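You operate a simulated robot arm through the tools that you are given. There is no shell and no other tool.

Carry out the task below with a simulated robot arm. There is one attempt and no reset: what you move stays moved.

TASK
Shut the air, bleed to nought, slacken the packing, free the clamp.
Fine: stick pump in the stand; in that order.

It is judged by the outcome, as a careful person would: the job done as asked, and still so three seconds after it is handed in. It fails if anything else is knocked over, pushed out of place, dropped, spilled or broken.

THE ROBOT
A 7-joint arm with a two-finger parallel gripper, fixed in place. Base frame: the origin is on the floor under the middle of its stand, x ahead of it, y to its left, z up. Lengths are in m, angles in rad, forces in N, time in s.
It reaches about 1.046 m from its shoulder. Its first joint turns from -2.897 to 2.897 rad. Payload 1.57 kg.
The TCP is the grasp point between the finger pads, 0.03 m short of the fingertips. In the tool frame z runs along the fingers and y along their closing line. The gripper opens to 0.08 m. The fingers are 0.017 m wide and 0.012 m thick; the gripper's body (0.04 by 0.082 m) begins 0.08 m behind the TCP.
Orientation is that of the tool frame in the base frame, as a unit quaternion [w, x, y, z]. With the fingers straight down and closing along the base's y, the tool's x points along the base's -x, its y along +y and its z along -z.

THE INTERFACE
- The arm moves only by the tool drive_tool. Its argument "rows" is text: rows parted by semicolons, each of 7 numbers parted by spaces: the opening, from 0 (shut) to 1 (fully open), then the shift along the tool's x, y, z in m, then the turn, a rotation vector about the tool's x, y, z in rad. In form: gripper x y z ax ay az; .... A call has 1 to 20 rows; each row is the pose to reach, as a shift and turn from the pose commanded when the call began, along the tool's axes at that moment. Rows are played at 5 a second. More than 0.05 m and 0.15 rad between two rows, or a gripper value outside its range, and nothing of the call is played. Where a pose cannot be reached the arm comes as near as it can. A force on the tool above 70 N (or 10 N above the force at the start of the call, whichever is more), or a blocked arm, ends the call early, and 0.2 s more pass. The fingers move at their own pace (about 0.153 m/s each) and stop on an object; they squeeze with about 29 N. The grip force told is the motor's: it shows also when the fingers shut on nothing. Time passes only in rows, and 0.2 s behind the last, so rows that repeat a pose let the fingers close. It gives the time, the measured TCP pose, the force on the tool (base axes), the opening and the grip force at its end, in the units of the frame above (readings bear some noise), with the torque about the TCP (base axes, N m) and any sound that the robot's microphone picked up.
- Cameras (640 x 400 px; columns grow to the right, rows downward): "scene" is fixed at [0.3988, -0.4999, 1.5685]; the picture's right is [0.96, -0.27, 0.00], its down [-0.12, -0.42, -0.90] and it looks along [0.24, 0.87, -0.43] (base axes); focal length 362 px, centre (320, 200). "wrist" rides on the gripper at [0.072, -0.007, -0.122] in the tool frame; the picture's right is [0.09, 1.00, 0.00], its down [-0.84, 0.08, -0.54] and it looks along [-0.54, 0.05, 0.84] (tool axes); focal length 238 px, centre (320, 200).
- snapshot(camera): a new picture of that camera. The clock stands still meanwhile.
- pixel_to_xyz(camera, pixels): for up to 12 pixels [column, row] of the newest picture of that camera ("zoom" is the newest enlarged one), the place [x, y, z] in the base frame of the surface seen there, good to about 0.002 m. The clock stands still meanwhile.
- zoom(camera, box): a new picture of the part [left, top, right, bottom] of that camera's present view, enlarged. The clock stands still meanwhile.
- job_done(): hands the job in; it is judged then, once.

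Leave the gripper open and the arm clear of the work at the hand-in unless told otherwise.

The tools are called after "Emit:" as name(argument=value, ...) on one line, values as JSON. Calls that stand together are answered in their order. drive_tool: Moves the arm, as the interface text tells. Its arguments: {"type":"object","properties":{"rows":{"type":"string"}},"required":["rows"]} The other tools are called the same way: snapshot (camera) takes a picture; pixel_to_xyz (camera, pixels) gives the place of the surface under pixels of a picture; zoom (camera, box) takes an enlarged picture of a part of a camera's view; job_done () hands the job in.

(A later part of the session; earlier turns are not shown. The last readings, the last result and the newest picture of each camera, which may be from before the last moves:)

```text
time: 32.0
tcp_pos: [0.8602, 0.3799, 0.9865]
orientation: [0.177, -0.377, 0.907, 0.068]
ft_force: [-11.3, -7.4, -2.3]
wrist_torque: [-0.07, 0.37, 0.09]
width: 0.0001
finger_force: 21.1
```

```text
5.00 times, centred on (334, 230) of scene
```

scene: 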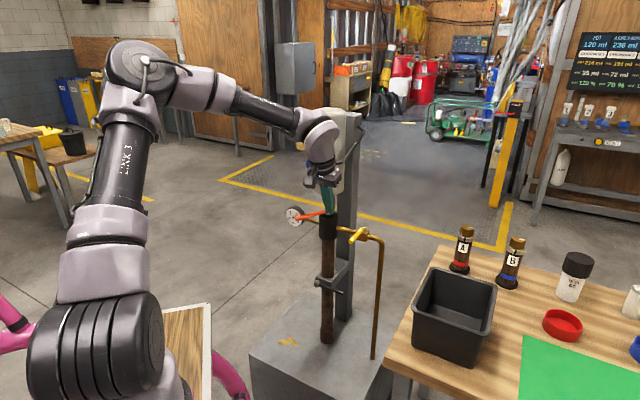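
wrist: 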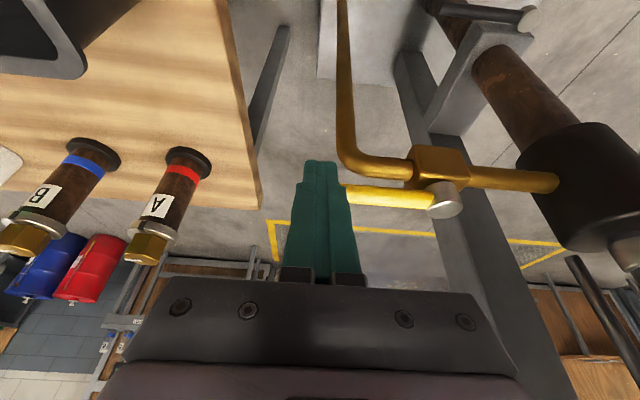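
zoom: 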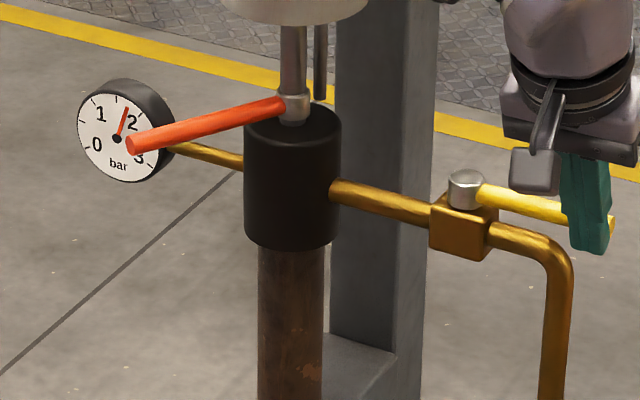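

The lever now lies along the outlet pipe against its stop (13 N back-force), and the gauge is at about 1.7 and falling. I back away from the lever toward the robot and let time pass while the pressure bleeds.

Emit:
drive_tool(rows="0 0.0186 0 -0.0074 0 0 0; 0 0.0371 0 -0.0148 0 0 0; 0 0.0557 0 -0.0222 0 0 0; 0 0.0743 0 -0.0296 0 0 0; 0 0.0743 0 -0.0296 0 0 0; 0 0.0743 0 -0.0296 0 0 0; 0 0.0743 0 -0.0296 0 0 0; 0 0.0743 0 -0.0296 0 0 0; 0 0.0743 0 -0.0296 0 0 0; 0 0.0743 0 -0.0296 0 0 0; 0 0.0743 0 -0.0296 0 0 0; 0 0.0743 0 -0.0296 0 0 0; 0 0.0743 0 -0.0296 0 0 0; 0 0.0743 0 -0.0296 0 0 0; 0 0.0743 0 -0.0296 0 0 0; 0 0.0743 0 -0.0296 0 0 0; 0 0.0743 0 -0.0296 0 0 0; 0 0.0743 0 -0.0296 0 0 0; 0 0.0743 0 -0.0296 0 0 0; 0 0.0743 0 -0.0296 0 0 0")

Emit:
zoom(camera="scene", box=[270, 190, 398, 270])

Emit:
snapshot(camera="wrist")

```text
time: 36.2
tcp_pos: [0.8043, 0.3241, 0.9849]
orientation: [0.178, -0.377, 0.906, 0.069]
ft_force: [-0.1, 0.2, 0.2]
wrist_torque: [0.03, 0.02, 0.0]
width: 0.0
finger_force: 21.8
```

```text
5.00 times, centred on (334, 230) of scene
```

zoom: 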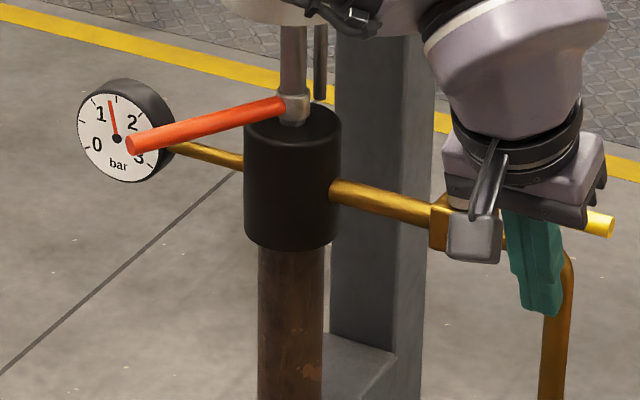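

```text
taken
```

wrist: 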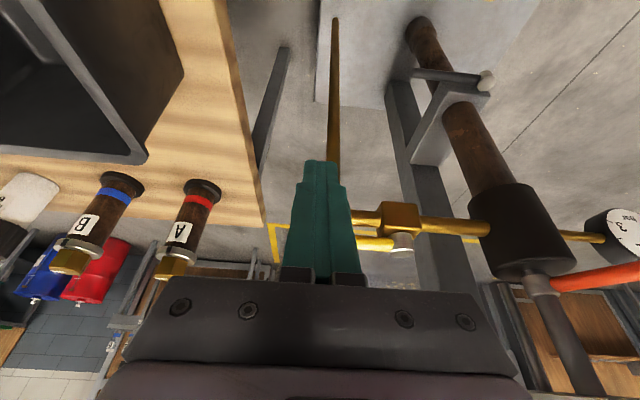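

The gauge is at about 1.3 and still falling, with the bleed lever staying open. While it bleeds I move in a wide path in front of everything to a waiting place left of the orange lever, well clear of it, leaning the hand back to 45° so the wrist keeps away from the blue knob. I touch nothing until the gauge is at nought.

Emit:
drive_tool(rows="0 0.0069 0.025 -0.0086 0 -0.0339 0; 0 0.0138 0.05 -0.0172 0 -0.0678 0; 0 0.0207 0.075 -0.0258 0 -0.1018 0; 0 0.0276 0.1 -0.0343 0 -0.1357 0; 0 0.0345 0.125 -0.0429 0 -0.1696 0; 0 0.0414 0.15 -0.0515 0 -0.2035 0; 0 0.0483 0.175 -0.0601 0 -0.2374 0; 0 0.0552 0.2 -0.0687 0 -0.2713 0; 0 0.0621 0.225 -0.0773 0 -0.3053 0; 0 0.069 0.25 -0.0858 0 -0.3392 0; 0 0.0759 0.275 -0.0944 0 -0.3731 0; 0 0.0828 0.3 -0.103 0 -0.407 0; 0 0.0828 0.3 -0.103 0 -0.407 0; 0 0.0828 0.3 -0.103 0 -0.407 0; 0 0.0828 0.3 -0.103 0 -0.407 0; 0 0.0828 0.3 -0.103 0 -0.407 0; 0 0.0828 0.3 -0.103 0 -0.407 0; 0 0.0828 0.3 -0.103 0 -0.407 0; 0 0.0828 0.3 -0.103 0 -0.407 0; 0 0.0828 0.3 -0.103 0 -0.407 0")

Emit:
snapshot(camera="wrist")

Emit:
snapshot(camera="scene")

Emit:
zoom(camera="scene", box=[270, 190, 398, 270])

```text
time: 40.4
tcp_pos: [0.5103, 0.455, 1.0486]
orientation: [0.358, -0.356, 0.851, 0.143]
ft_force: [-0.1, -0.1, -0.6]
wrist_torque: [-0.02, -0.01, -0.02]
width: 0.0002
finger_force: 21.7
```

```text
taken
```

wrist: 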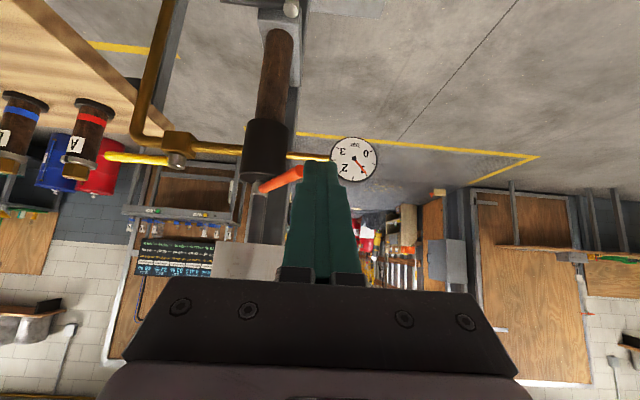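

```text
taken
```

scene: 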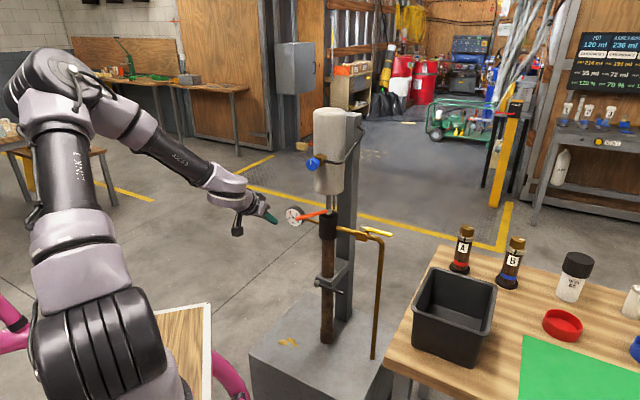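

```text
5.00 times, centred on (334, 230) of scene
```

zoom: 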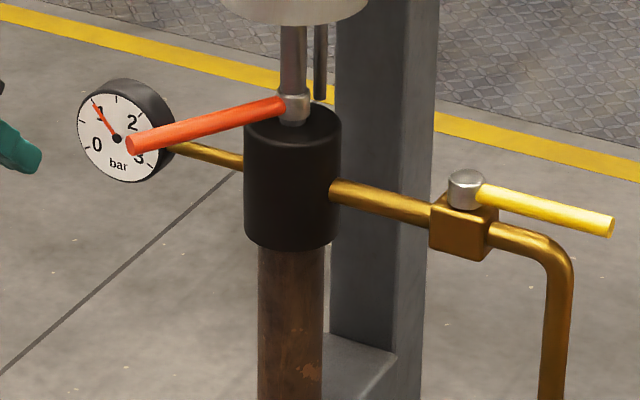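

The gauge is at about 1.0 bar. I hold still and let it bleed further.

Emit:
drive_tool(rows="0 0 0 0 0 0 0; 0 0 0 0 0 0 0; 0 0 0 0 0 0 0; 0 0 0 0 0 0 0; 0 0 0 0 0 0 0; 0 0 0 0 0 0 0; 0 0 0 0 0 0 0; 0 0 0 0 0 0 0; 0 0 0 0 0 0 0; 0 0 0 0 0 0 0; 0 0 0 0 0 0 0; 0 0 0 0 0 0 0; 0 0 0 0 0 0 0; 0 0 0 0 0 0 0; 0 0 0 0 0 0 0; 0 0 0 0 0 0 0; 0 0 0 0 0 0 0; 0 0 0 0 0 0 0; 0 0 0 0 0 0 0; 0 0 0 0 0 0 0")

Emit:
drive_tool(rows="0 0 0 0 0 0 0; 0 0 0 0 0 0 0; 0 0 0 0 0 0 0; 0 0 0 0 0 0 0; 0 0 0 0 0 0 0; 0 0 0 0 0 0 0; 0 0 0 0 0 0 0; 0 0 0 0 0 0 0; 0 0 0 0 0 0 0; 0 0 0 0 0 0 0; 0 0 0 0 0 0 0; 0 0 0 0 0 0 0; 0 0 0 0 0 0 0; 0 0 0 0 0 0 0; 0 0 0 0 0 0 0; 0 0 0 0 0 0 0; 0 0 0 0 0 0 0; 0 0 0 0 0 0 0; 0 0 0 0 0 0 0; 0 0 0 0 0 0 0")

Emit:
zoom(camera="scene", box=[270, 190, 334, 230])

Emit:
zoom(camera="wrist", box=[240, 120, 400, 220])

```text
time: 44.6
tcp_pos: [0.5109, 0.4536, 1.0483]
orientation: [0.357, -0.355, 0.852, 0.143]
ft_force: [0.2, -0.8, 0.9]
wrist_torque: [-0.02, 0.03, 0.01]
width: 0.0
finger_force: 21.4
```

```text
time: 48.8
tcp_pos: [0.5104, 0.4535, 1.0481]
orientation: [0.357, -0.355, 0.852, 0.143]
ft_force: [0.4, 0.0, -0.3]
wrist_torque: [0.03, -0.03, 0.0]
width: 0.0
finger_force: 21.6
```

```text
10.00 times, centred on (302, 210) of scene
```

zoom: 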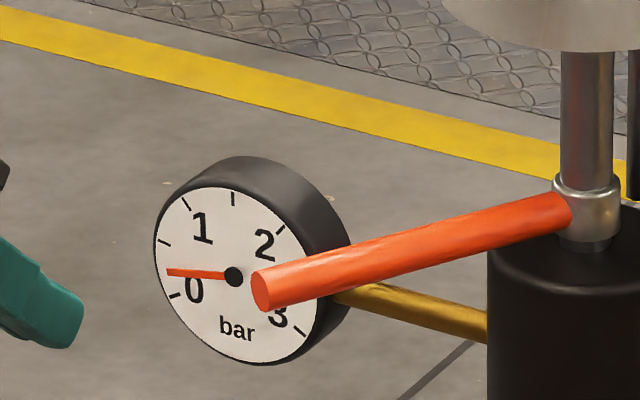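

```text
4.00 times, centred on (320, 170) of wrist
```

zoom: 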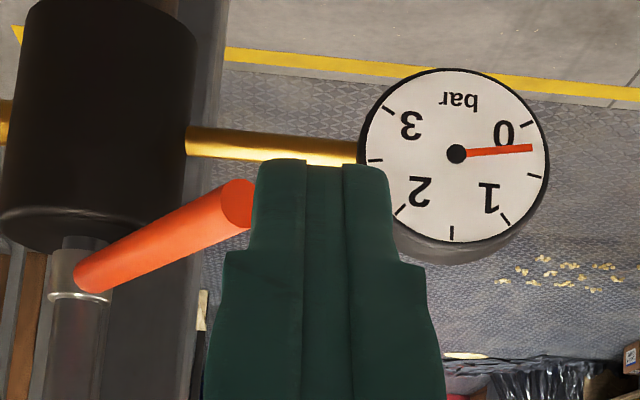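

The needle is at about 0.25 bar, close to the 0 tick at (525,123) of the wrist zoom but not there yet. I wait longer.

Emit:
drive_tool(rows="0 0 0 0 0 0 0; 0 0 0 0 0 0 0; 0 0 0 0 0 0 0; 0 0 0 0 0 0 0; 0 0 0 0 0 0 0; 0 0 0 0 0 0 0; 0 0 0 0 0 0 0; 0 0 0 0 0 0 0; 0 0 0 0 0 0 0; 0 0 0 0 0 0 0; 0 0 0 0 0 0 0; 0 0 0 0 0 0 0; 0 0 0 0 0 0 0; 0 0 0 0 0 0 0; 0 0 0 0 0 0 0; 0 0 0 0 0 0 0; 0 0 0 0 0 0 0; 0 0 0 0 0 0 0; 0 0 0 0 0 0 0; 0 0 0 0 0 0 0")

Emit:
zoom(camera="wrist", box=[320, 130, 400, 180])

Emit:
drive_tool(rows="0 0 0 0 0 0 0; 0 0 0 0 0 0 0; 0 0 0 0 0 0 0; 0 0 0 0 0 0 0; 0 0 0 0 0 0 0; 0 0 0 0 0 0 0; 0 0 0 0 0 0 0; 0 0 0 0 0 0 0; 0 0 0 0 0 0 0; 0 0 0 0 0 0 0; 0 0 0 0 0 0 0; 0 0 0 0 0 0 0; 0 0 0 0 0 0 0; 0 0 0 0 0 0 0; 0 0 0 0 0 0 0; 0 0 0 0 0 0 0; 0 0 0 0 0 0 0; 0 0 0 0 0 0 0; 0 0 0 0 0 0 0; 0 0 0 0 0 0 0")

Emit:
zoom(camera="wrist", box=[320, 130, 400, 180])

```text
time: 53.0
tcp_pos: [0.5104, 0.4543, 1.0474]
orientation: [0.357, -0.355, 0.852, 0.143]
ft_force: [-1.3, 1.0, -0.2]
wrist_torque: [-0.01, 0.02, 0.03]
width: 0.0003
finger_force: 21.5
```

```text
8.00 times, centred on (360, 155) of wrist
```

zoom: 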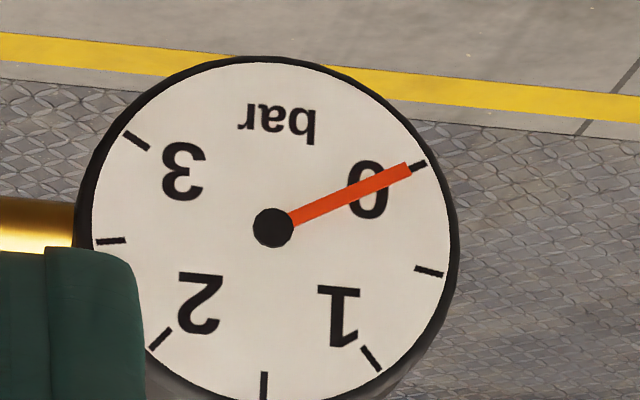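

```text
time: 57.2
tcp_pos: [0.5102, 0.4546, 1.0484]
orientation: [0.357, -0.355, 0.852, 0.143]
ft_force: [0.1, 0.3, -0.5]
wrist_torque: [-0.02, 0.0, 0.0]
width: 0.0001
finger_force: 21.6
```

```text
8.00 times, centred on (360, 155) of wrist
```

zoom: 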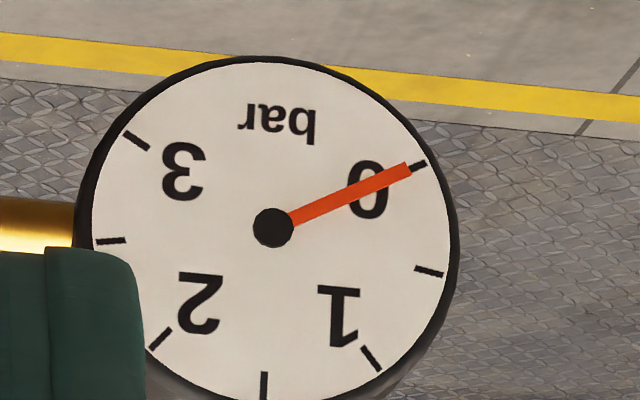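

The needle rests on the 0 tick and stays there over 4 s: air shut, pressure nought. Now the packing lever. I measure it once more for the approach.

Emit:
snapshot(camera="wrist")

Emit:
pixel_to_xyz(camera="wrist", pixels=[[299, 171], [285, 177], [270, 184], [263, 189], [257, 191], [262, 150], [330, 150]])

Emit:
pixel_to_xyz(camera="scene", pixels=[[296, 219], [303, 217], [312, 215], [322, 212], [329, 208], [329, 212], [325, 224], [330, 195], [334, 192], [320, 190]])

```text
taken
```

wrist: 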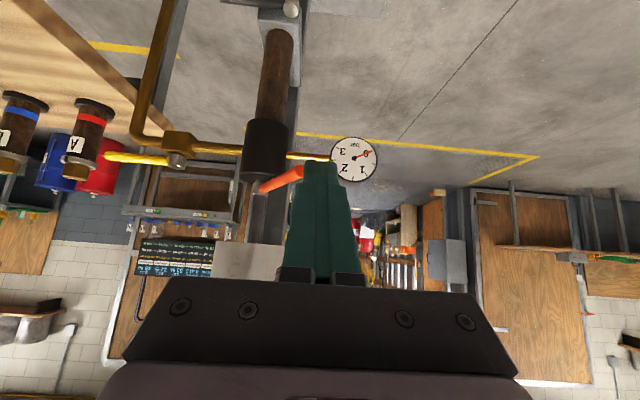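

```text
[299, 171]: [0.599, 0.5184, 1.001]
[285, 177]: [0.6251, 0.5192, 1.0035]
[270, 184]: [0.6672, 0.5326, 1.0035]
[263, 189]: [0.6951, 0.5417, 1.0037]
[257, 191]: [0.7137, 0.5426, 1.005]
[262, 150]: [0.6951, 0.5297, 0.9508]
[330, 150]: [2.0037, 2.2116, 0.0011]
```

```text
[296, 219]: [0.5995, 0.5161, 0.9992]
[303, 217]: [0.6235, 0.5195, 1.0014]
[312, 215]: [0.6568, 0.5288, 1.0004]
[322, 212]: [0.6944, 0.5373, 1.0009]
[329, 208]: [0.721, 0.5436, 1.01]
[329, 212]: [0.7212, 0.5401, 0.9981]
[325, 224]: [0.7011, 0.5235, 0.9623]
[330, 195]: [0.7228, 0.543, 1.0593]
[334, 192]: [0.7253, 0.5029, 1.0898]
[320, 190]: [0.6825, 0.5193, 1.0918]
```

The lever axis is at z 1.00, from the nut at (u 0.895, v 0.118) to the tip at (u 0.790, v 0.057). I bring the closed fingers in on its left side, with about 9 mm to spare, at radius 0.1 m.

Emit:
drive_tool(rows="0 -0.0111 0.0095 0.0214 0 0 0; 0 -0.0222 0.0095 0.0428 0 0 0; 0 -0.0333 0.0095 0.0642 0 0 0; 0 -0.0444 0.0095 0.0855 0 0 0; 0 -0.0555 0.0095 0.1069 0 0 0; 0 -0.0666 0.0095 0.1283 0 0 0; 0 -0.0666 0.0095 0.1283 0 0 0")

Emit:
snapshot(camera="wrist")

Emit:
zoom(camera="scene", box=[230, 130, 390, 250])

```text
time: 58.8
tcp_pos: [0.6021, 0.5611, 1.0041]
orientation: [0.358, -0.355, 0.852, 0.144]
ft_force: [-0.1, 0.4, -1.3]
wrist_torque: [0.02, -0.02, -0.03]
width: 0.0
finger_force: 21.3
```

```text
taken
```

wrist: 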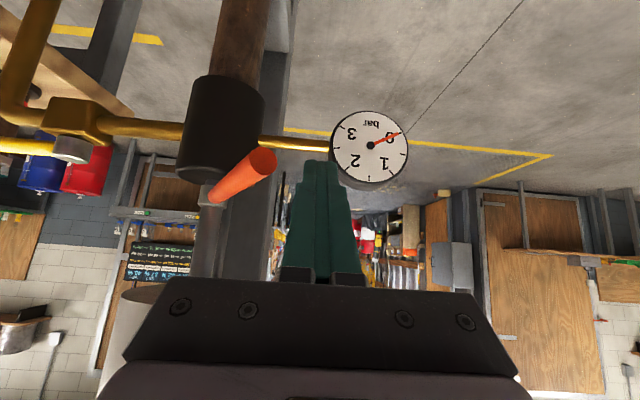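

```text
3.33 times, centred on (310, 190) of scene
```

zoom: 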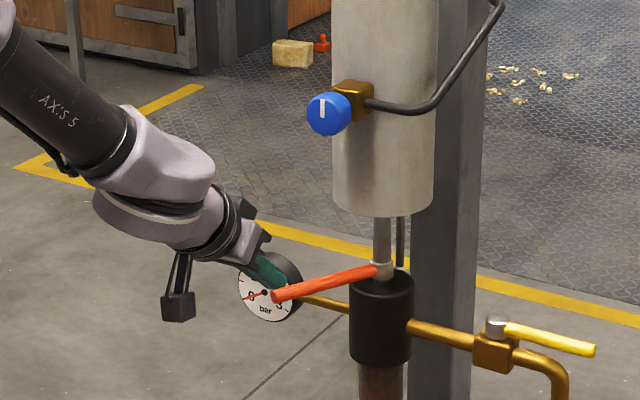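

The fingers are left of the orange lever, clear of the gauge behind. I push the lever to the viewer's right (anticlockwise from above, the loosening way), first about 15°, and watch the force.

Emit:
drive_tool(rows="0 0.0026 -0.0094 -0.0026 0 0 0; 0 0.0039 -0.014 -0.004 0 0 0; 0 0.0052 -0.0187 -0.0053 0 0 0; 0 0.008 -0.0245 -0.0081 0 0 0; 0 0.0109 -0.03 -0.011 0 0 0; 0 0.0137 -0.036 -0.0138 0 0 0; 0 0.0165 -0.042 -0.0167 0 0 0")

Emit:
snapshot(camera="wrist")

Emit:
zoom(camera="scene", box=[230, 130, 390, 250])

```text
time: 60.4
tcp_pos: [0.6158, 0.5114, 1.0055]
orientation: [0.357, -0.356, 0.852, 0.144]
ft_force: [-0.3, 1.1, 1.1]
wrist_torque: [-0.02, 0.01, 0.0]
width: 0.0003
finger_force: 21.7
```

```text
taken
```

wrist: 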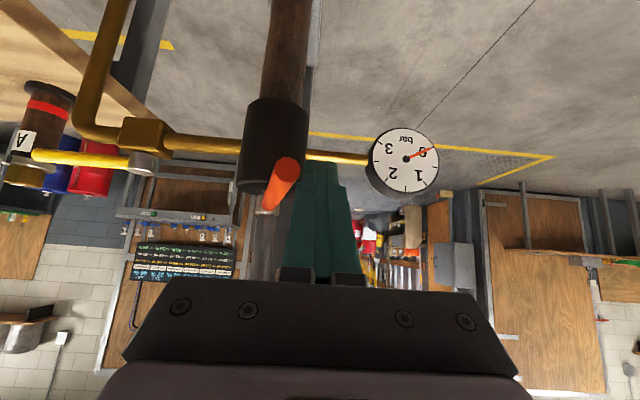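

```text
3.33 times, centred on (310, 190) of scene
```

zoom: 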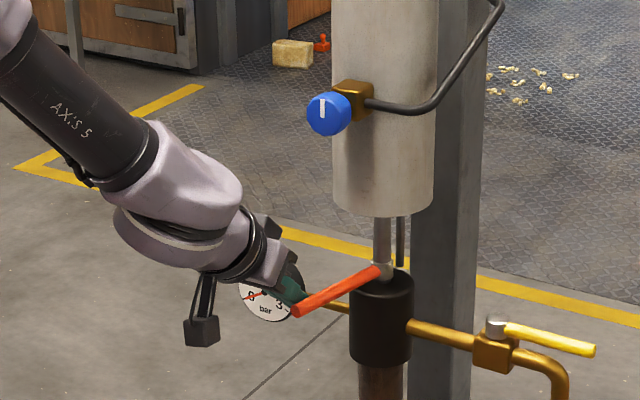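

The lever turns freely with about 1 N. I push on along the arc to about 30° right of centre.

Emit:
drive_tool(rows="0 0.0018 -0.007 -0.0018 0 0 0; 0 0.0035 -0.014 -0.0036 0 0 0; 0 0.0049 -0.021 -0.005 0 0 0; 0 0.0063 -0.0279 -0.0064 0 0 0; 0 0.0069 -0.034 -0.007 0 0 0; 0 0.0074 -0.04 -0.0075 0 0 0; 0 0.0077 -0.046 -0.0078 0 0 0; 0 0.0079 -0.0518 -0.008 0 0 0; 0 0.0074 -0.058 -0.0075 0 0 0; 0 0.0068 -0.064 -0.0069 0 0 0; 0 0.006 -0.07 -0.0061 0 0 0; 0 0.0051 -0.0766 -0.0052 0 0 0")

Emit:
snapshot(camera="wrist")

Emit:
zoom(camera="scene", box=[230, 130, 390, 250])

```text
time: 63.0
tcp_pos: [0.6641, 0.4532, 1.0075]
orientation: [0.357, -0.355, 0.852, 0.143]
ft_force: [-0.6, 1.2, -2.1]
wrist_torque: [0.0, 0.07, -0.02]
width: 0.0
finger_force: 21.5
```

```text
taken
```

wrist: 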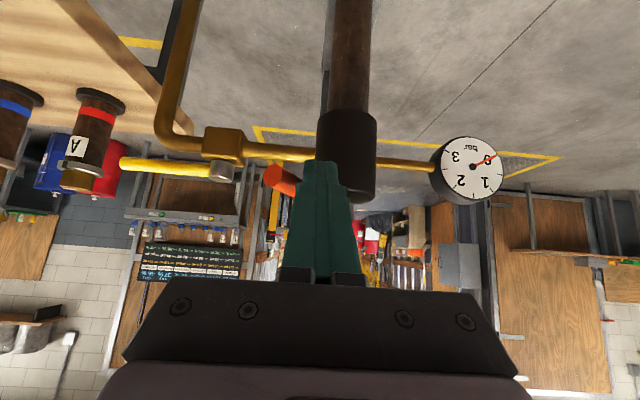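

```text
3.33 times, centred on (310, 190) of scene
```

zoom: 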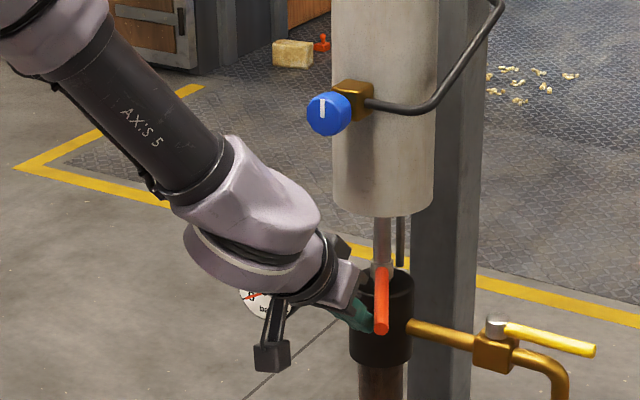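

About 60° of turn so far and still free. I push on slowly to about 90° of turn, feeling for a stop.

Emit:
drive_tool(rows="0 -0.0016 -0.0063 0.0016 0 0 0; 0 -0.0032 -0.0125 0.0032 0 0 0; 0 -0.0053 -0.0183 0.0053 0 0 0; 0 -0.0075 -0.024 0.0075 0 0 0; 0 -0.0102 -0.0295 0.0103 0 0 0; 0 -0.013 -0.035 0.0131 0 0 0; 0 -0.0163 -0.04 0.0165 0 0 0; 0 -0.0197 -0.0452 0.0199 0 0 0")

Emit:
snapshot(camera="wrist")

Emit:
zoom(camera="scene", box=[230, 130, 390, 250])

```text
time: 64.0
tcp_pos: [0.6726, 0.4527, 1.003]
orientation: [0.352, -0.366, 0.848, 0.149]
ft_force: [-24.2, 1.2, -1.9]
wrist_torque: [-0.05, 0.18, 0.14]
width: 0.0
finger_force: 20.7
stopped in row 4: the force on the tool passed its limit at 78 N (the readings are from after the stop); the commanded pose is now the measured one
```

```text
taken
```

wrist: 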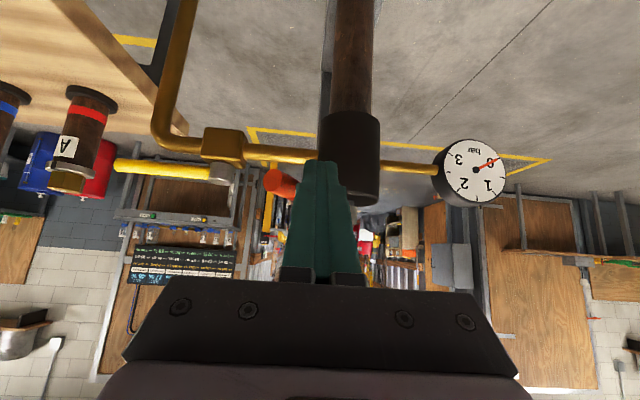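

```text
3.33 times, centred on (310, 190) of scene
```

zoom: 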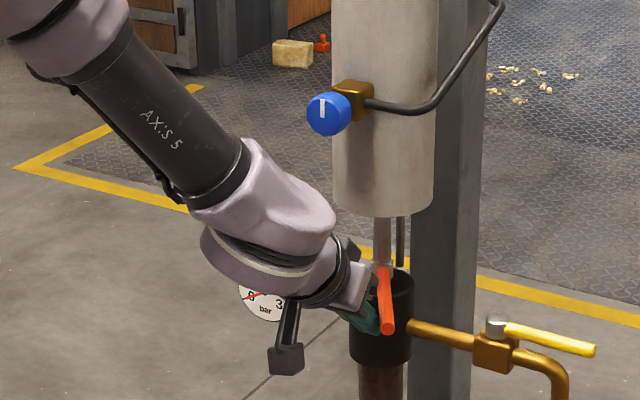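

The push stopped at 78 N: the lever has met a stop after roughly 65–70° of turn. I back off at once, away from the lever and then out toward the robot, and look at it.

Emit:
drive_tool(rows="0 0.002 0.01 -0.002 0 0 0; 0 0.006 0.02 -0.006 0 0 0; 0 0.02 0.025 -0.02 0 0 0; 0 0.04 0.025 -0.04 0 0 0; 0 0.065 0.025 -0.065 0 0 0; 0 0.065 0.025 -0.065 0 0 0")

Emit:
snapshot(camera="wrist")

Emit:
snapshot(camera="scene")

Emit:
zoom(camera="scene", box=[280, 180, 400, 255])

```text
time: 65.3
tcp_pos: [0.5932, 0.4019, 1.0034]
orientation: [0.354, -0.362, 0.85, 0.148]
ft_force: [0.5, 0.2, -0.5]
wrist_torque: [-0.02, 0.0, -0.01]
width: 0.0
finger_force: 21.3
```

```text
taken
```

wrist: 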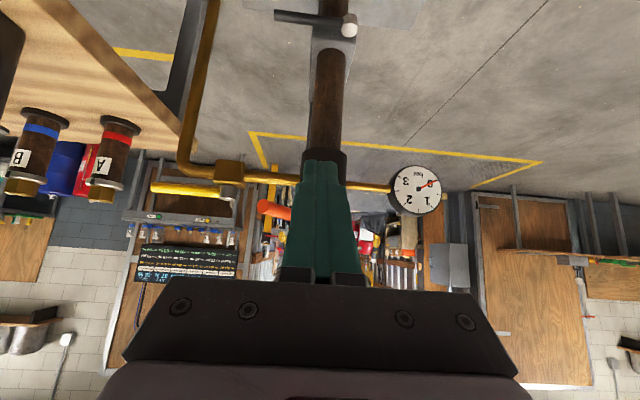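

```text
taken
```

scene: 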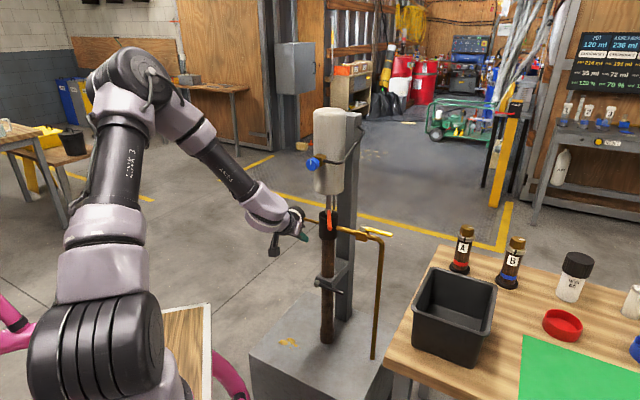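

```text
5.33 times, centred on (340, 218) of scene
```

zoom: 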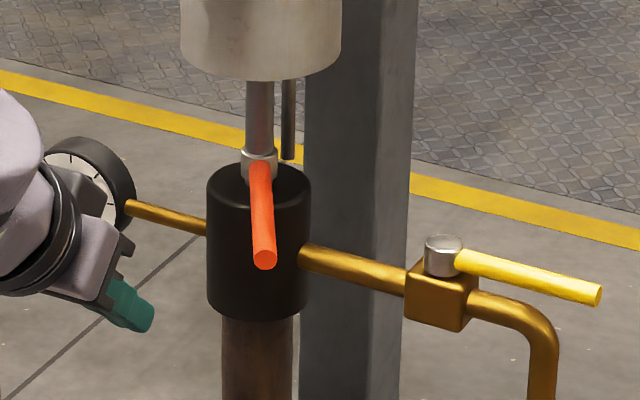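

Nothing is displaced: the orange lever now points toward the camera at about (330,222), and the gauge still reads 0. I measure the lever's angle to confirm how far it turned.

Emit:
pixel_to_xyz(camera="scene", pixels=[[329.7, 228.5], [329, 221], [328.5, 214], [352, 229], [390, 234], [318, 283], [330, 288], [343, 293], [326, 281], [336, 270], [345, 270], [320, 287]])

Emit:
pixel_to_xyz(camera="wrist", pixels=[[262, 207], [275, 211], [285, 214], [280, 14], [310, 19], [340, 22], [349, 30], [345, 60], [325, 100], [315, 45]])

Emit:
zoom(camera="wrist", box=[260, 0, 388, 80])

Emit:
zoom(camera="scene", box=[296, 255, 376, 305])

```text
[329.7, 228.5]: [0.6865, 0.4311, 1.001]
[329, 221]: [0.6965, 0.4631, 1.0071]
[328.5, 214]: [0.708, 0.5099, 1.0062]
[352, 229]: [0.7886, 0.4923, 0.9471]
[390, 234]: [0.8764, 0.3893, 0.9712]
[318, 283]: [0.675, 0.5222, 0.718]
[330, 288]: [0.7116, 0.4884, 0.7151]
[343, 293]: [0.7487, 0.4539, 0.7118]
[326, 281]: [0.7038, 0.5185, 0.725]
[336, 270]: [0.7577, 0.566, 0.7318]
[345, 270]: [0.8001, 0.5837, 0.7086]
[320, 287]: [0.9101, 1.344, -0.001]
```

```text
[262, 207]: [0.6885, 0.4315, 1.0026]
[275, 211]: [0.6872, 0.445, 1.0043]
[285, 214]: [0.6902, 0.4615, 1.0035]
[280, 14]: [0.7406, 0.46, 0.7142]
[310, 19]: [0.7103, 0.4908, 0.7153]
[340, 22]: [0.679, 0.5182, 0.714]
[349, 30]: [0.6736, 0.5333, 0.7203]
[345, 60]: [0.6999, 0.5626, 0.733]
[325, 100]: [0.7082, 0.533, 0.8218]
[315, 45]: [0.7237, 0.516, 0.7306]
```

```text
5.00 times, centred on (324, 40) of wrist
```

zoom: 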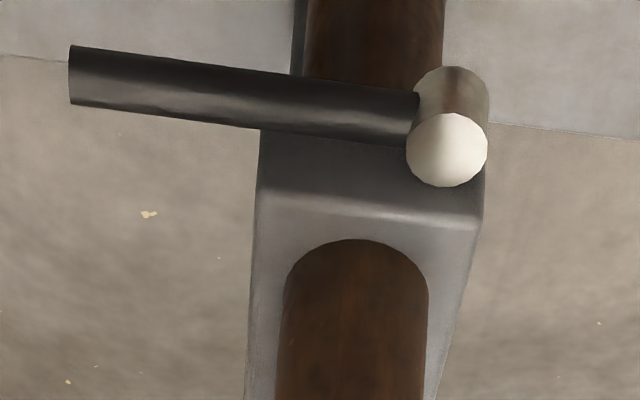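

```text
8.00 times, centred on (336, 280) of scene
```

zoom: 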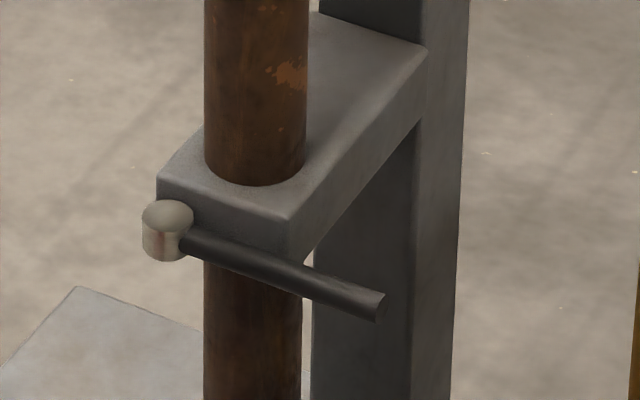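

The packing lever turned about 61°, from 30° left to 31° right of centre, onto its stop: slackened. The clamp handle pivots on a vertical pin at about (u 0.853, v 0.099), with its bar reaching right to v 0.213 at z 0.713, and jaw right edge near v 0.156. It must swing outward. I check the bench and surrounding clearances before lowering.

Emit:
pixel_to_xyz(camera="scene", pixels=[[390, 372], [412, 310], [436, 252], [420, 300], [205, 340], [230, 375], [332, 283], [333, 287], [345, 258], [374, 280], [373, 250], [348, 300]])

Emit:
pixel_to_xyz(camera="wrist", pixels=[[145, 10], [175, 120], [205, 100], [212, 40], [320, 60], [312, 42], [345, 45]])

```text
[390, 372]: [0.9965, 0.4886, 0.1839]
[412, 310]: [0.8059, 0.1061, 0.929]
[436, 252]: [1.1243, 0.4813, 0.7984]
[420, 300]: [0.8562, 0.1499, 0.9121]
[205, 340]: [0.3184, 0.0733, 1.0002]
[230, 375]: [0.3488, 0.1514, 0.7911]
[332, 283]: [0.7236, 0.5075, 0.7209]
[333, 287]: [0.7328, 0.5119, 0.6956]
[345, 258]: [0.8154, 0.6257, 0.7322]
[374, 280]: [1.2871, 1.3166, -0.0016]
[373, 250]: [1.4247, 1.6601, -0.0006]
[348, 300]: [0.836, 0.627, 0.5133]
```

```text
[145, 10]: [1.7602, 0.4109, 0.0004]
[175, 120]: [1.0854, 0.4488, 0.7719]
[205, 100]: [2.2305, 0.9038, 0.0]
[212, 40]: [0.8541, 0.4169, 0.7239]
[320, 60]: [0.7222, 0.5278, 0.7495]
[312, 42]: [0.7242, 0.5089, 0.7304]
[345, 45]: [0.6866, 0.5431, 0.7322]
```

The bench bin (v about 0.5) and bleed down-tube (v 0.31) are well away from the planned path. I lower the hand in front of the stand to u 0.68, v 0.192, z 0.83, and tip the fingers to about 60° down.

Emit:
drive_tool(rows="0 0.0201 -0.008 0.0151 0 0.0374 0; 0 0.0401 -0.0161 0.0301 0 0.0749 0; 0 0.0602 -0.0241 0.0452 0 0.1123 0; 0 0.0803 -0.0322 0.0602 0 0.1497 0; 0 0.1004 -0.0402 0.0753 0 0.1871 0; 0 0.1204 -0.0483 0.0903 0 0.2246 0; 0 0.1405 -0.0563 0.1054 0 0.262 0; 0 0.1405 -0.0563 0.1054 0 0.262 0")

Emit:
snapshot(camera="wrist")

Emit:
snapshot(camera="scene")

```text
time: 67.2
tcp_pos: [0.6193, 0.3449, 0.83]
orientation: [0.239, -0.379, 0.889, 0.099]
ft_force: [-0.4, -0.1, -0.4]
wrist_torque: [0.01, 0.02, -0.01]
width: 0.0001
finger_force: 21.2
```

```text
taken
```

wrist: 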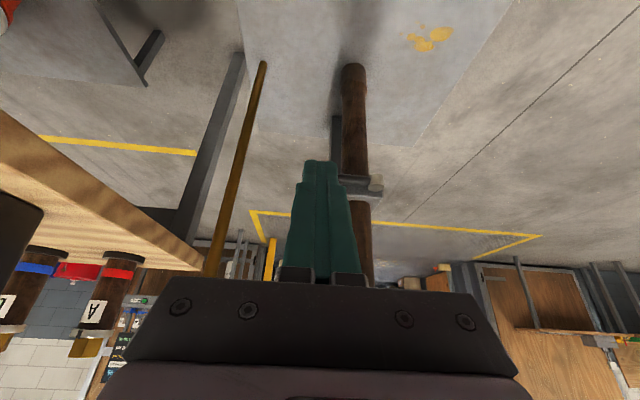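

```text
taken
```

scene: 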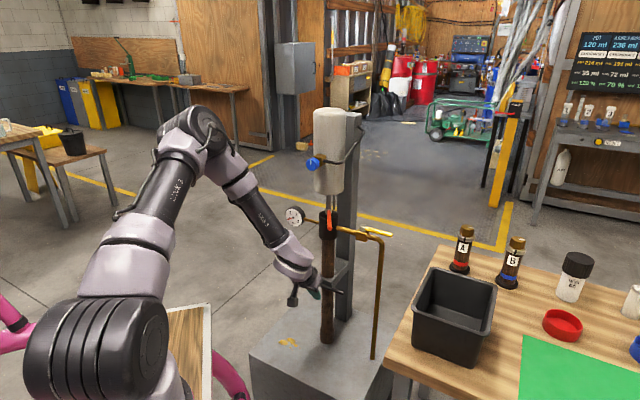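

Going in over the bar would bring the wrist near the orange lever's tip, so I go round instead. I drop to handle height in front, pass to the right of the bar's tip at v 0.245, and go in behind it. First the drop and part of the way forward.

Emit:
drive_tool(rows="0 0.01 -0.0127 0.0258 0 0 0; 0 0.0199 -0.0254 0.0517 0 0 0; 0 0.0299 -0.0381 0.0775 0 0 0; 0 0.0398 -0.0508 0.1033 0 0 0; 0 0.015 -0.0514 0.1176 0 0 0; 0 -0.0099 -0.052 0.1319 0 0 0; 0 -0.0347 -0.0526 0.1463 0 0 0; 0 -0.0347 -0.0526 0.1463 0 0 0")

Emit:
snapshot(camera="wrist")

Emit:
zoom(camera="scene", box=[240, 190, 400, 310])

```text
time: 69.0
tcp_pos: [0.7268, 0.3812, 0.7212]
orientation: [0.239, -0.378, 0.889, 0.098]
ft_force: [0.2, 0.8, 0.9]
wrist_torque: [-0.02, -0.02, 0.06]
width: 0.0002
finger_force: 22.2
```

```text
taken
```

wrist: 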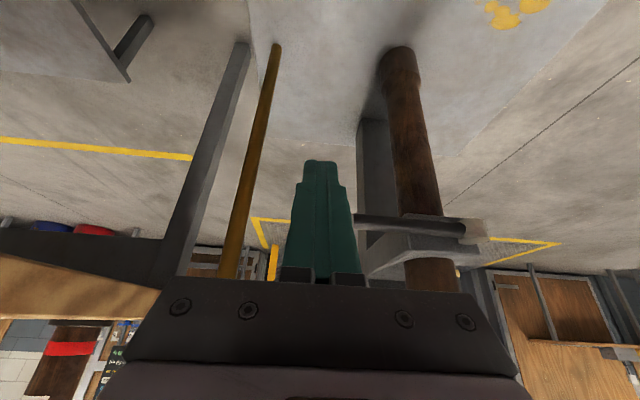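

```text
3.33 times, centred on (320, 250) of scene
```

zoom: 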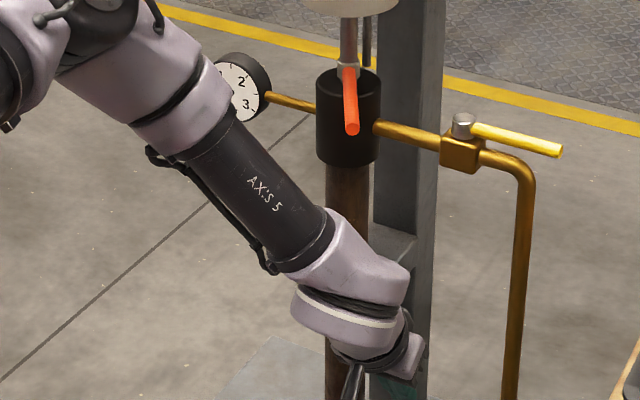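

The fingers are right of the bar's tip (bar from (355,220) to (465,230) in the wrist picture), at handle height. I go forward 88 mm so the fingers are behind the bar, still to the right of it.

Emit:
drive_tool(rows="0 -0.0254 -0.0006 0.0147 0 0 0; 0 -0.0509 -0.0011 0.0293 0 0 0; 0 -0.0763 -0.0017 0.044 0 0 0; 0 -0.0763 -0.0017 0.044 0 0 0")

Emit:
snapshot(camera="wrist")

Emit:
zoom(camera="scene", box=[240, 190, 400, 310])

```text
time: 70.0
tcp_pos: [0.7866, 0.4377, 0.7349]
orientation: [0.24, -0.378, 0.889, 0.099]
ft_force: [0.9, -0.4, 0.7]
wrist_torque: [-0.01, 0.03, -0.02]
width: 0.0
finger_force: 20.9
out of reach, approached as far as the arm can: row 3, 4
```

```text
taken
```

wrist: 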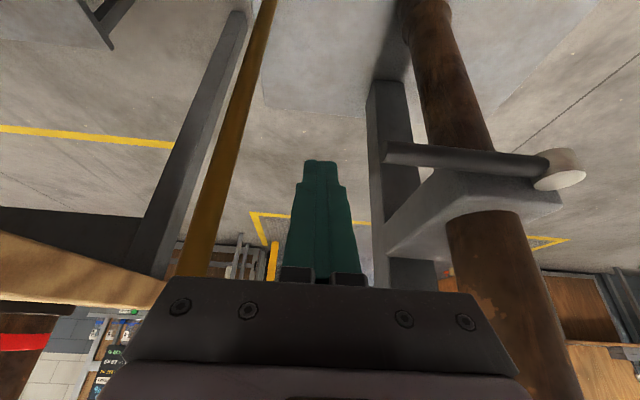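

```text
3.33 times, centred on (320, 250) of scene
```

zoom: 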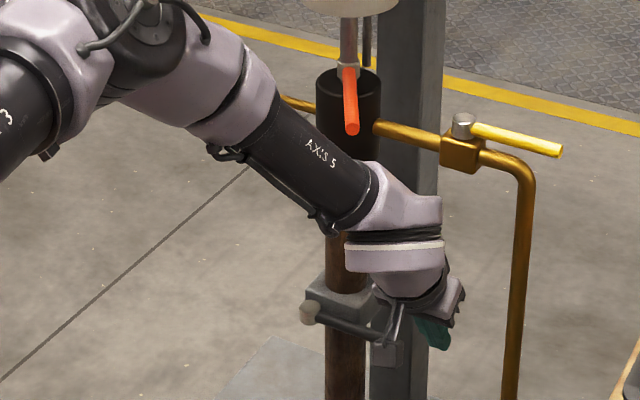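

The arm reached only (u 0.866, z 0.735) — the edge of its reach. That is nearly enough, since the fingertips at z 0.709 need to be only a little lower. I lean the hand back 5° and ease back 8 mm, which eases the reach, and read where it goes.

Emit:
drive_tool(rows="0 0.0035 0 -0.002 0 -0.0435 0; 0 0.0069 0 -0.004 0 -0.087 0; 0 0.0069 0 -0.004 0 -0.087 0")

Emit:
snapshot(camera="wrist")

```text
time: 70.8
tcp_pos: [0.7787, 0.4321, 0.7358]
orientation: [0.278, -0.373, 0.878, 0.115]
ft_force: [0.1, -0.5, 0.1]
wrist_torque: [-0.02, -0.03, 0.01]
width: 0.0
finger_force: 21.8
```

```text
taken
```

wrist: 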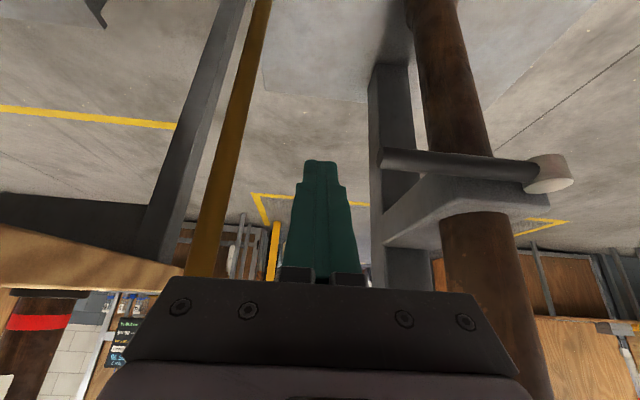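

The pose is now fully attained (u 0.856, v 0.245, z 0.736). The bar shows at rows 148–175, with its tip at column 383. I measure it from here before sliding in behind it.

Emit:
pixel_to_xyz(camera="wrist", pixels=[[384, 159], [395, 152], [395, 160], [395, 168], [430, 162], [480, 168], [430, 172], [552, 186], [551, 165], [440, 195], [425, 222], [390, 200]])

Emit:
zoom(camera="wrist", box=[280, 120, 600, 260])

```text
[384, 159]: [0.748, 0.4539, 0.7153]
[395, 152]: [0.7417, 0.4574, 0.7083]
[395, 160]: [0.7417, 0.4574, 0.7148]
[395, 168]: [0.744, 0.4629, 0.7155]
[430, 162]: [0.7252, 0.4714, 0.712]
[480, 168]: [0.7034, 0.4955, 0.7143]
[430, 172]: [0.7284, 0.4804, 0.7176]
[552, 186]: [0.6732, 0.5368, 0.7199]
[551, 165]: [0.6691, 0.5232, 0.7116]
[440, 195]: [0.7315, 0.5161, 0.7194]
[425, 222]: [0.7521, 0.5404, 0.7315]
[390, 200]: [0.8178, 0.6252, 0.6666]
```

```text
2.00 times, centred on (440, 190) of wrist
```

zoom: 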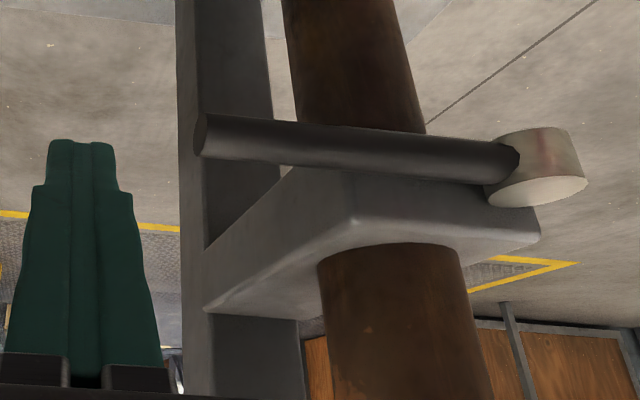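

The bar's axis is at u 0.854, z 0.711, radius 7 mm, its tip at v 0.209, and the pin centre at (u 0.856, v 0.097). I go 8 mm forward and 3 mm down, then slide left to v 0.192, so the fingers stand just behind the bar.

Emit:
drive_tool(rows="0 -0.0049 0 0.0071 0 0 0; 0 -0.0049 0 0.0071 0 0 0; 0 -0.0049 0.018 0.0071 0 0 0; 0 -0.0049 0.036 0.0071 0 0 0; 0 -0.0049 0.053 0.0071 0 0 0; 0 -0.0049 0.053 0.0071 0 0 0")

Emit:
snapshot(camera="wrist")

Emit:
zoom(camera="scene", box=[270, 200, 390, 310])

```text
time: 72.2
tcp_pos: [0.7477, 0.4735, 0.7343]
orientation: [0.278, -0.373, 0.878, 0.114]
ft_force: [0.0, 0.7, 0.0]
wrist_torque: [-0.03, 0.04, 0.01]
width: 0.0001
finger_force: 21.2
out of reach, approached as far as the arm can: row 1, 2, 3, 4, 5, 6
```

```text
taken
```

wrist: 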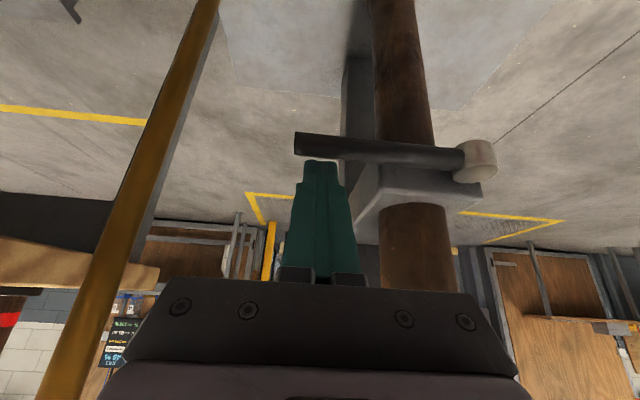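

```text
3.64 times, centred on (330, 255) of scene
```

zoom: 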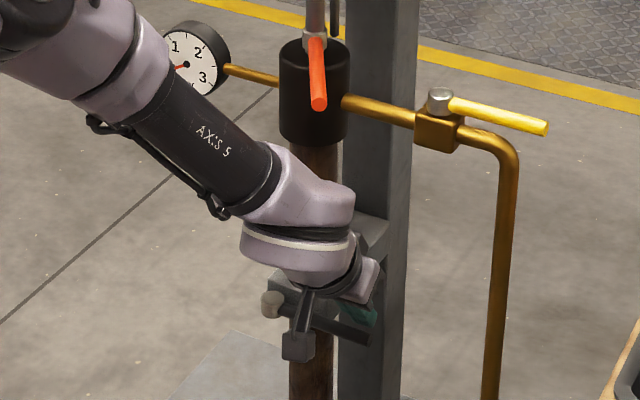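

The fingers now stand just behind the bar (their tip shows right at the bar's lower edge, (320,163)). I pull gently toward the robot about 25 mm, sinking 5 mm, to see whether the handle swings out.

Emit:
drive_tool(rows="0 0.0045 0.0001 -0.003 0 0 0; 0 0.0085 0.0002 -0.005 0 0 0; 0 0.0125 0.0003 -0.0063 0 0 0; 0 0.0165 0.0003 -0.0075 0 0 0; 0 0.02 0.0004 -0.0087 0 0 0; 0 0.0234 0.0004 -0.0097 0 0 0")

Emit:
snapshot(camera="wrist")

Emit:
zoom(camera="scene", box=[270, 200, 390, 310])

```text
time: 73.5
tcp_pos: [0.7289, 0.4564, 0.7302]
orientation: [0.279, -0.373, 0.877, 0.115]
ft_force: [1.2, 3.2, 13.2]
wrist_torque: [0.15, 0.04, -0.01]
width: 0.0001
finger_force: 21.3
```

```text
taken
```

wrist: 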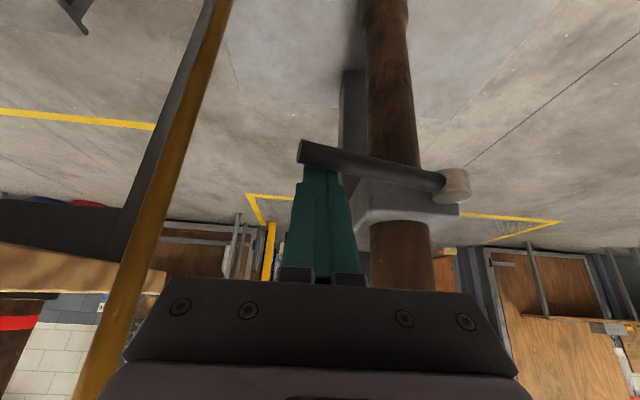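

```text
3.64 times, centred on (330, 255) of scene
```

zoom: 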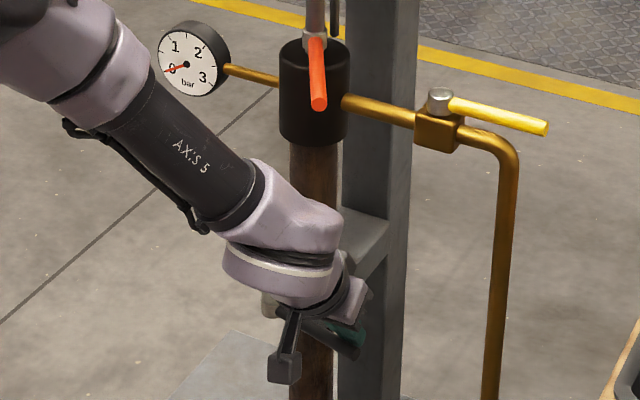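

The handle swung out about 15° with its bar hooked by the fingertips; the 13 N is mostly upward because I sank onto it. I rise 1 mm and continue the pull along the arc to about 45°.

Emit:
drive_tool(rows="0 0.0045 0.0006 -0.004 0 0 0; 0 0.0091 0.0012 -0.0079 0 0 0; 0 0.0142 0.0026 -0.0115 0 0 0; 0 0.0193 0.004 -0.0151 0 0 0; 0 0.0239 0.0063 -0.0183 0 0 0; 0 0.0285 0.0086 -0.0215 0 0 0; 0 0.0332 0.0113 -0.0248 0 0 0; 0 0.0378 0.0141 -0.028 0 0 0")

Emit:
snapshot(camera="wrist")

Emit:
zoom(camera="scene", box=[270, 200, 390, 310])

```text
time: 75.3
tcp_pos: [0.6869, 0.4339, 0.7297]
orientation: [0.278, -0.373, 0.878, 0.115]
ft_force: [-0.7, -0.5, 1.0]
wrist_torque: [0.02, 0.0, -0.02]
width: 0.0002
finger_force: 21.5
```

```text
taken
```

wrist: 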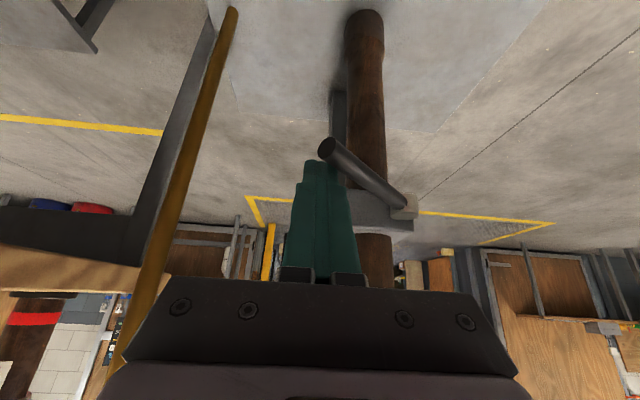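

```text
3.64 times, centred on (330, 255) of scene
```

zoom: 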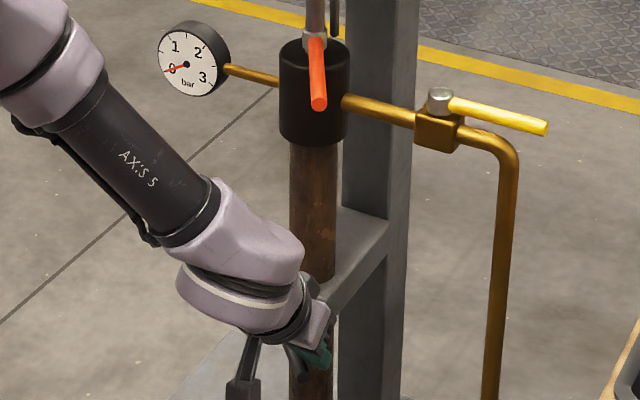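

The handle is at about 45°, force about 1 N. I carry on round toward 75°.

Emit:
drive_tool(rows="0 0.0047 0.004 -0.0024 0 0 0; 0 0.0094 0.0079 -0.0048 0 0 0; 0 0.0137 0.0122 -0.0069 0 0 0; 0 0.018 0.0165 -0.009 0 0 0; 0 0.0214 0.0218 -0.0114 0 0 0; 0 0.0247 0.0272 -0.0138 0 0 0; 0 0.0276 0.0329 -0.0158 0 0 0; 0 0.0304 0.0386 -0.0178 0 0 0")

Emit:
snapshot(camera="wrist")

Emit:
zoom(camera="scene", box=[270, 200, 390, 310])

```text
time: 77.2
tcp_pos: [0.6341, 0.4335, 0.7283]
orientation: [0.278, -0.373, 0.878, 0.114]
ft_force: [0.1, -0.6, 0.1]
wrist_torque: [-0.02, -0.01, -0.02]
width: 0.0
finger_force: 21.4
```

```text
taken
```

wrist: 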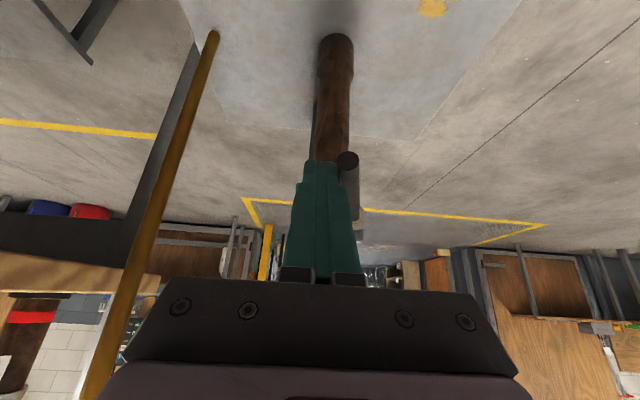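

```text
3.64 times, centred on (330, 255) of scene
```

zoom: 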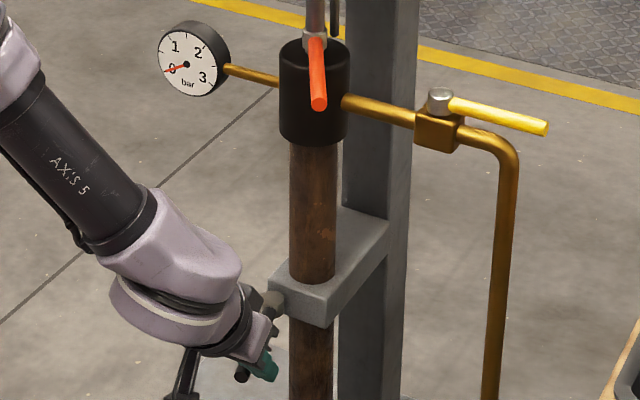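

The handle points nearly straight out at me now (about 78°), still free. I push on slowly to the left in 4 mm steps, to about 90° or a stop.

Emit:
drive_tool(rows="0 0.001 0.0038 -0.0007 0 0 0; 0 0.002 0.0075 -0.0014 0 0 0; 0 0.003 0.0113 -0.0021 0 0 0; 0 0.004 0.015 -0.0029 0 0 0; 0 0.005 0.0188 -0.0036 0 0 0; 0 0.006 0.0225 -0.0043 0 0 0; 0 0.007 0.0263 -0.005 0 0 0")

Emit:
snapshot(camera="wrist")

Emit:
zoom(camera="scene", box=[270, 200, 390, 310])

```text
time: 78.8
tcp_pos: [0.6099, 0.4444, 0.7266]
orientation: [0.279, -0.372, 0.878, 0.114]
ft_force: [5.4, -1.4, 0.4]
wrist_torque: [0.0, -0.07, -0.1]
width: 0.0
finger_force: 21.5
```

```text
taken
```

wrist: 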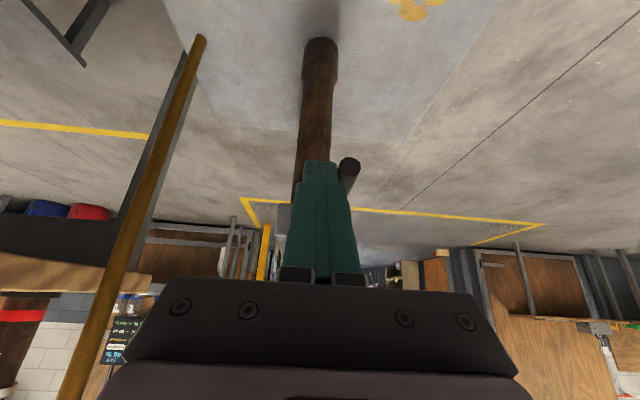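

```text
3.64 times, centred on (330, 255) of scene
```

zoom: 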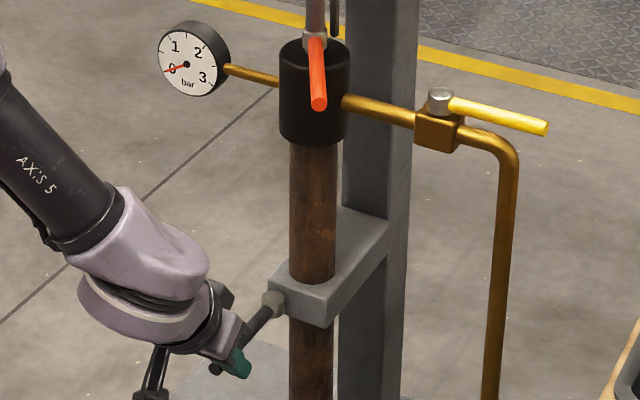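

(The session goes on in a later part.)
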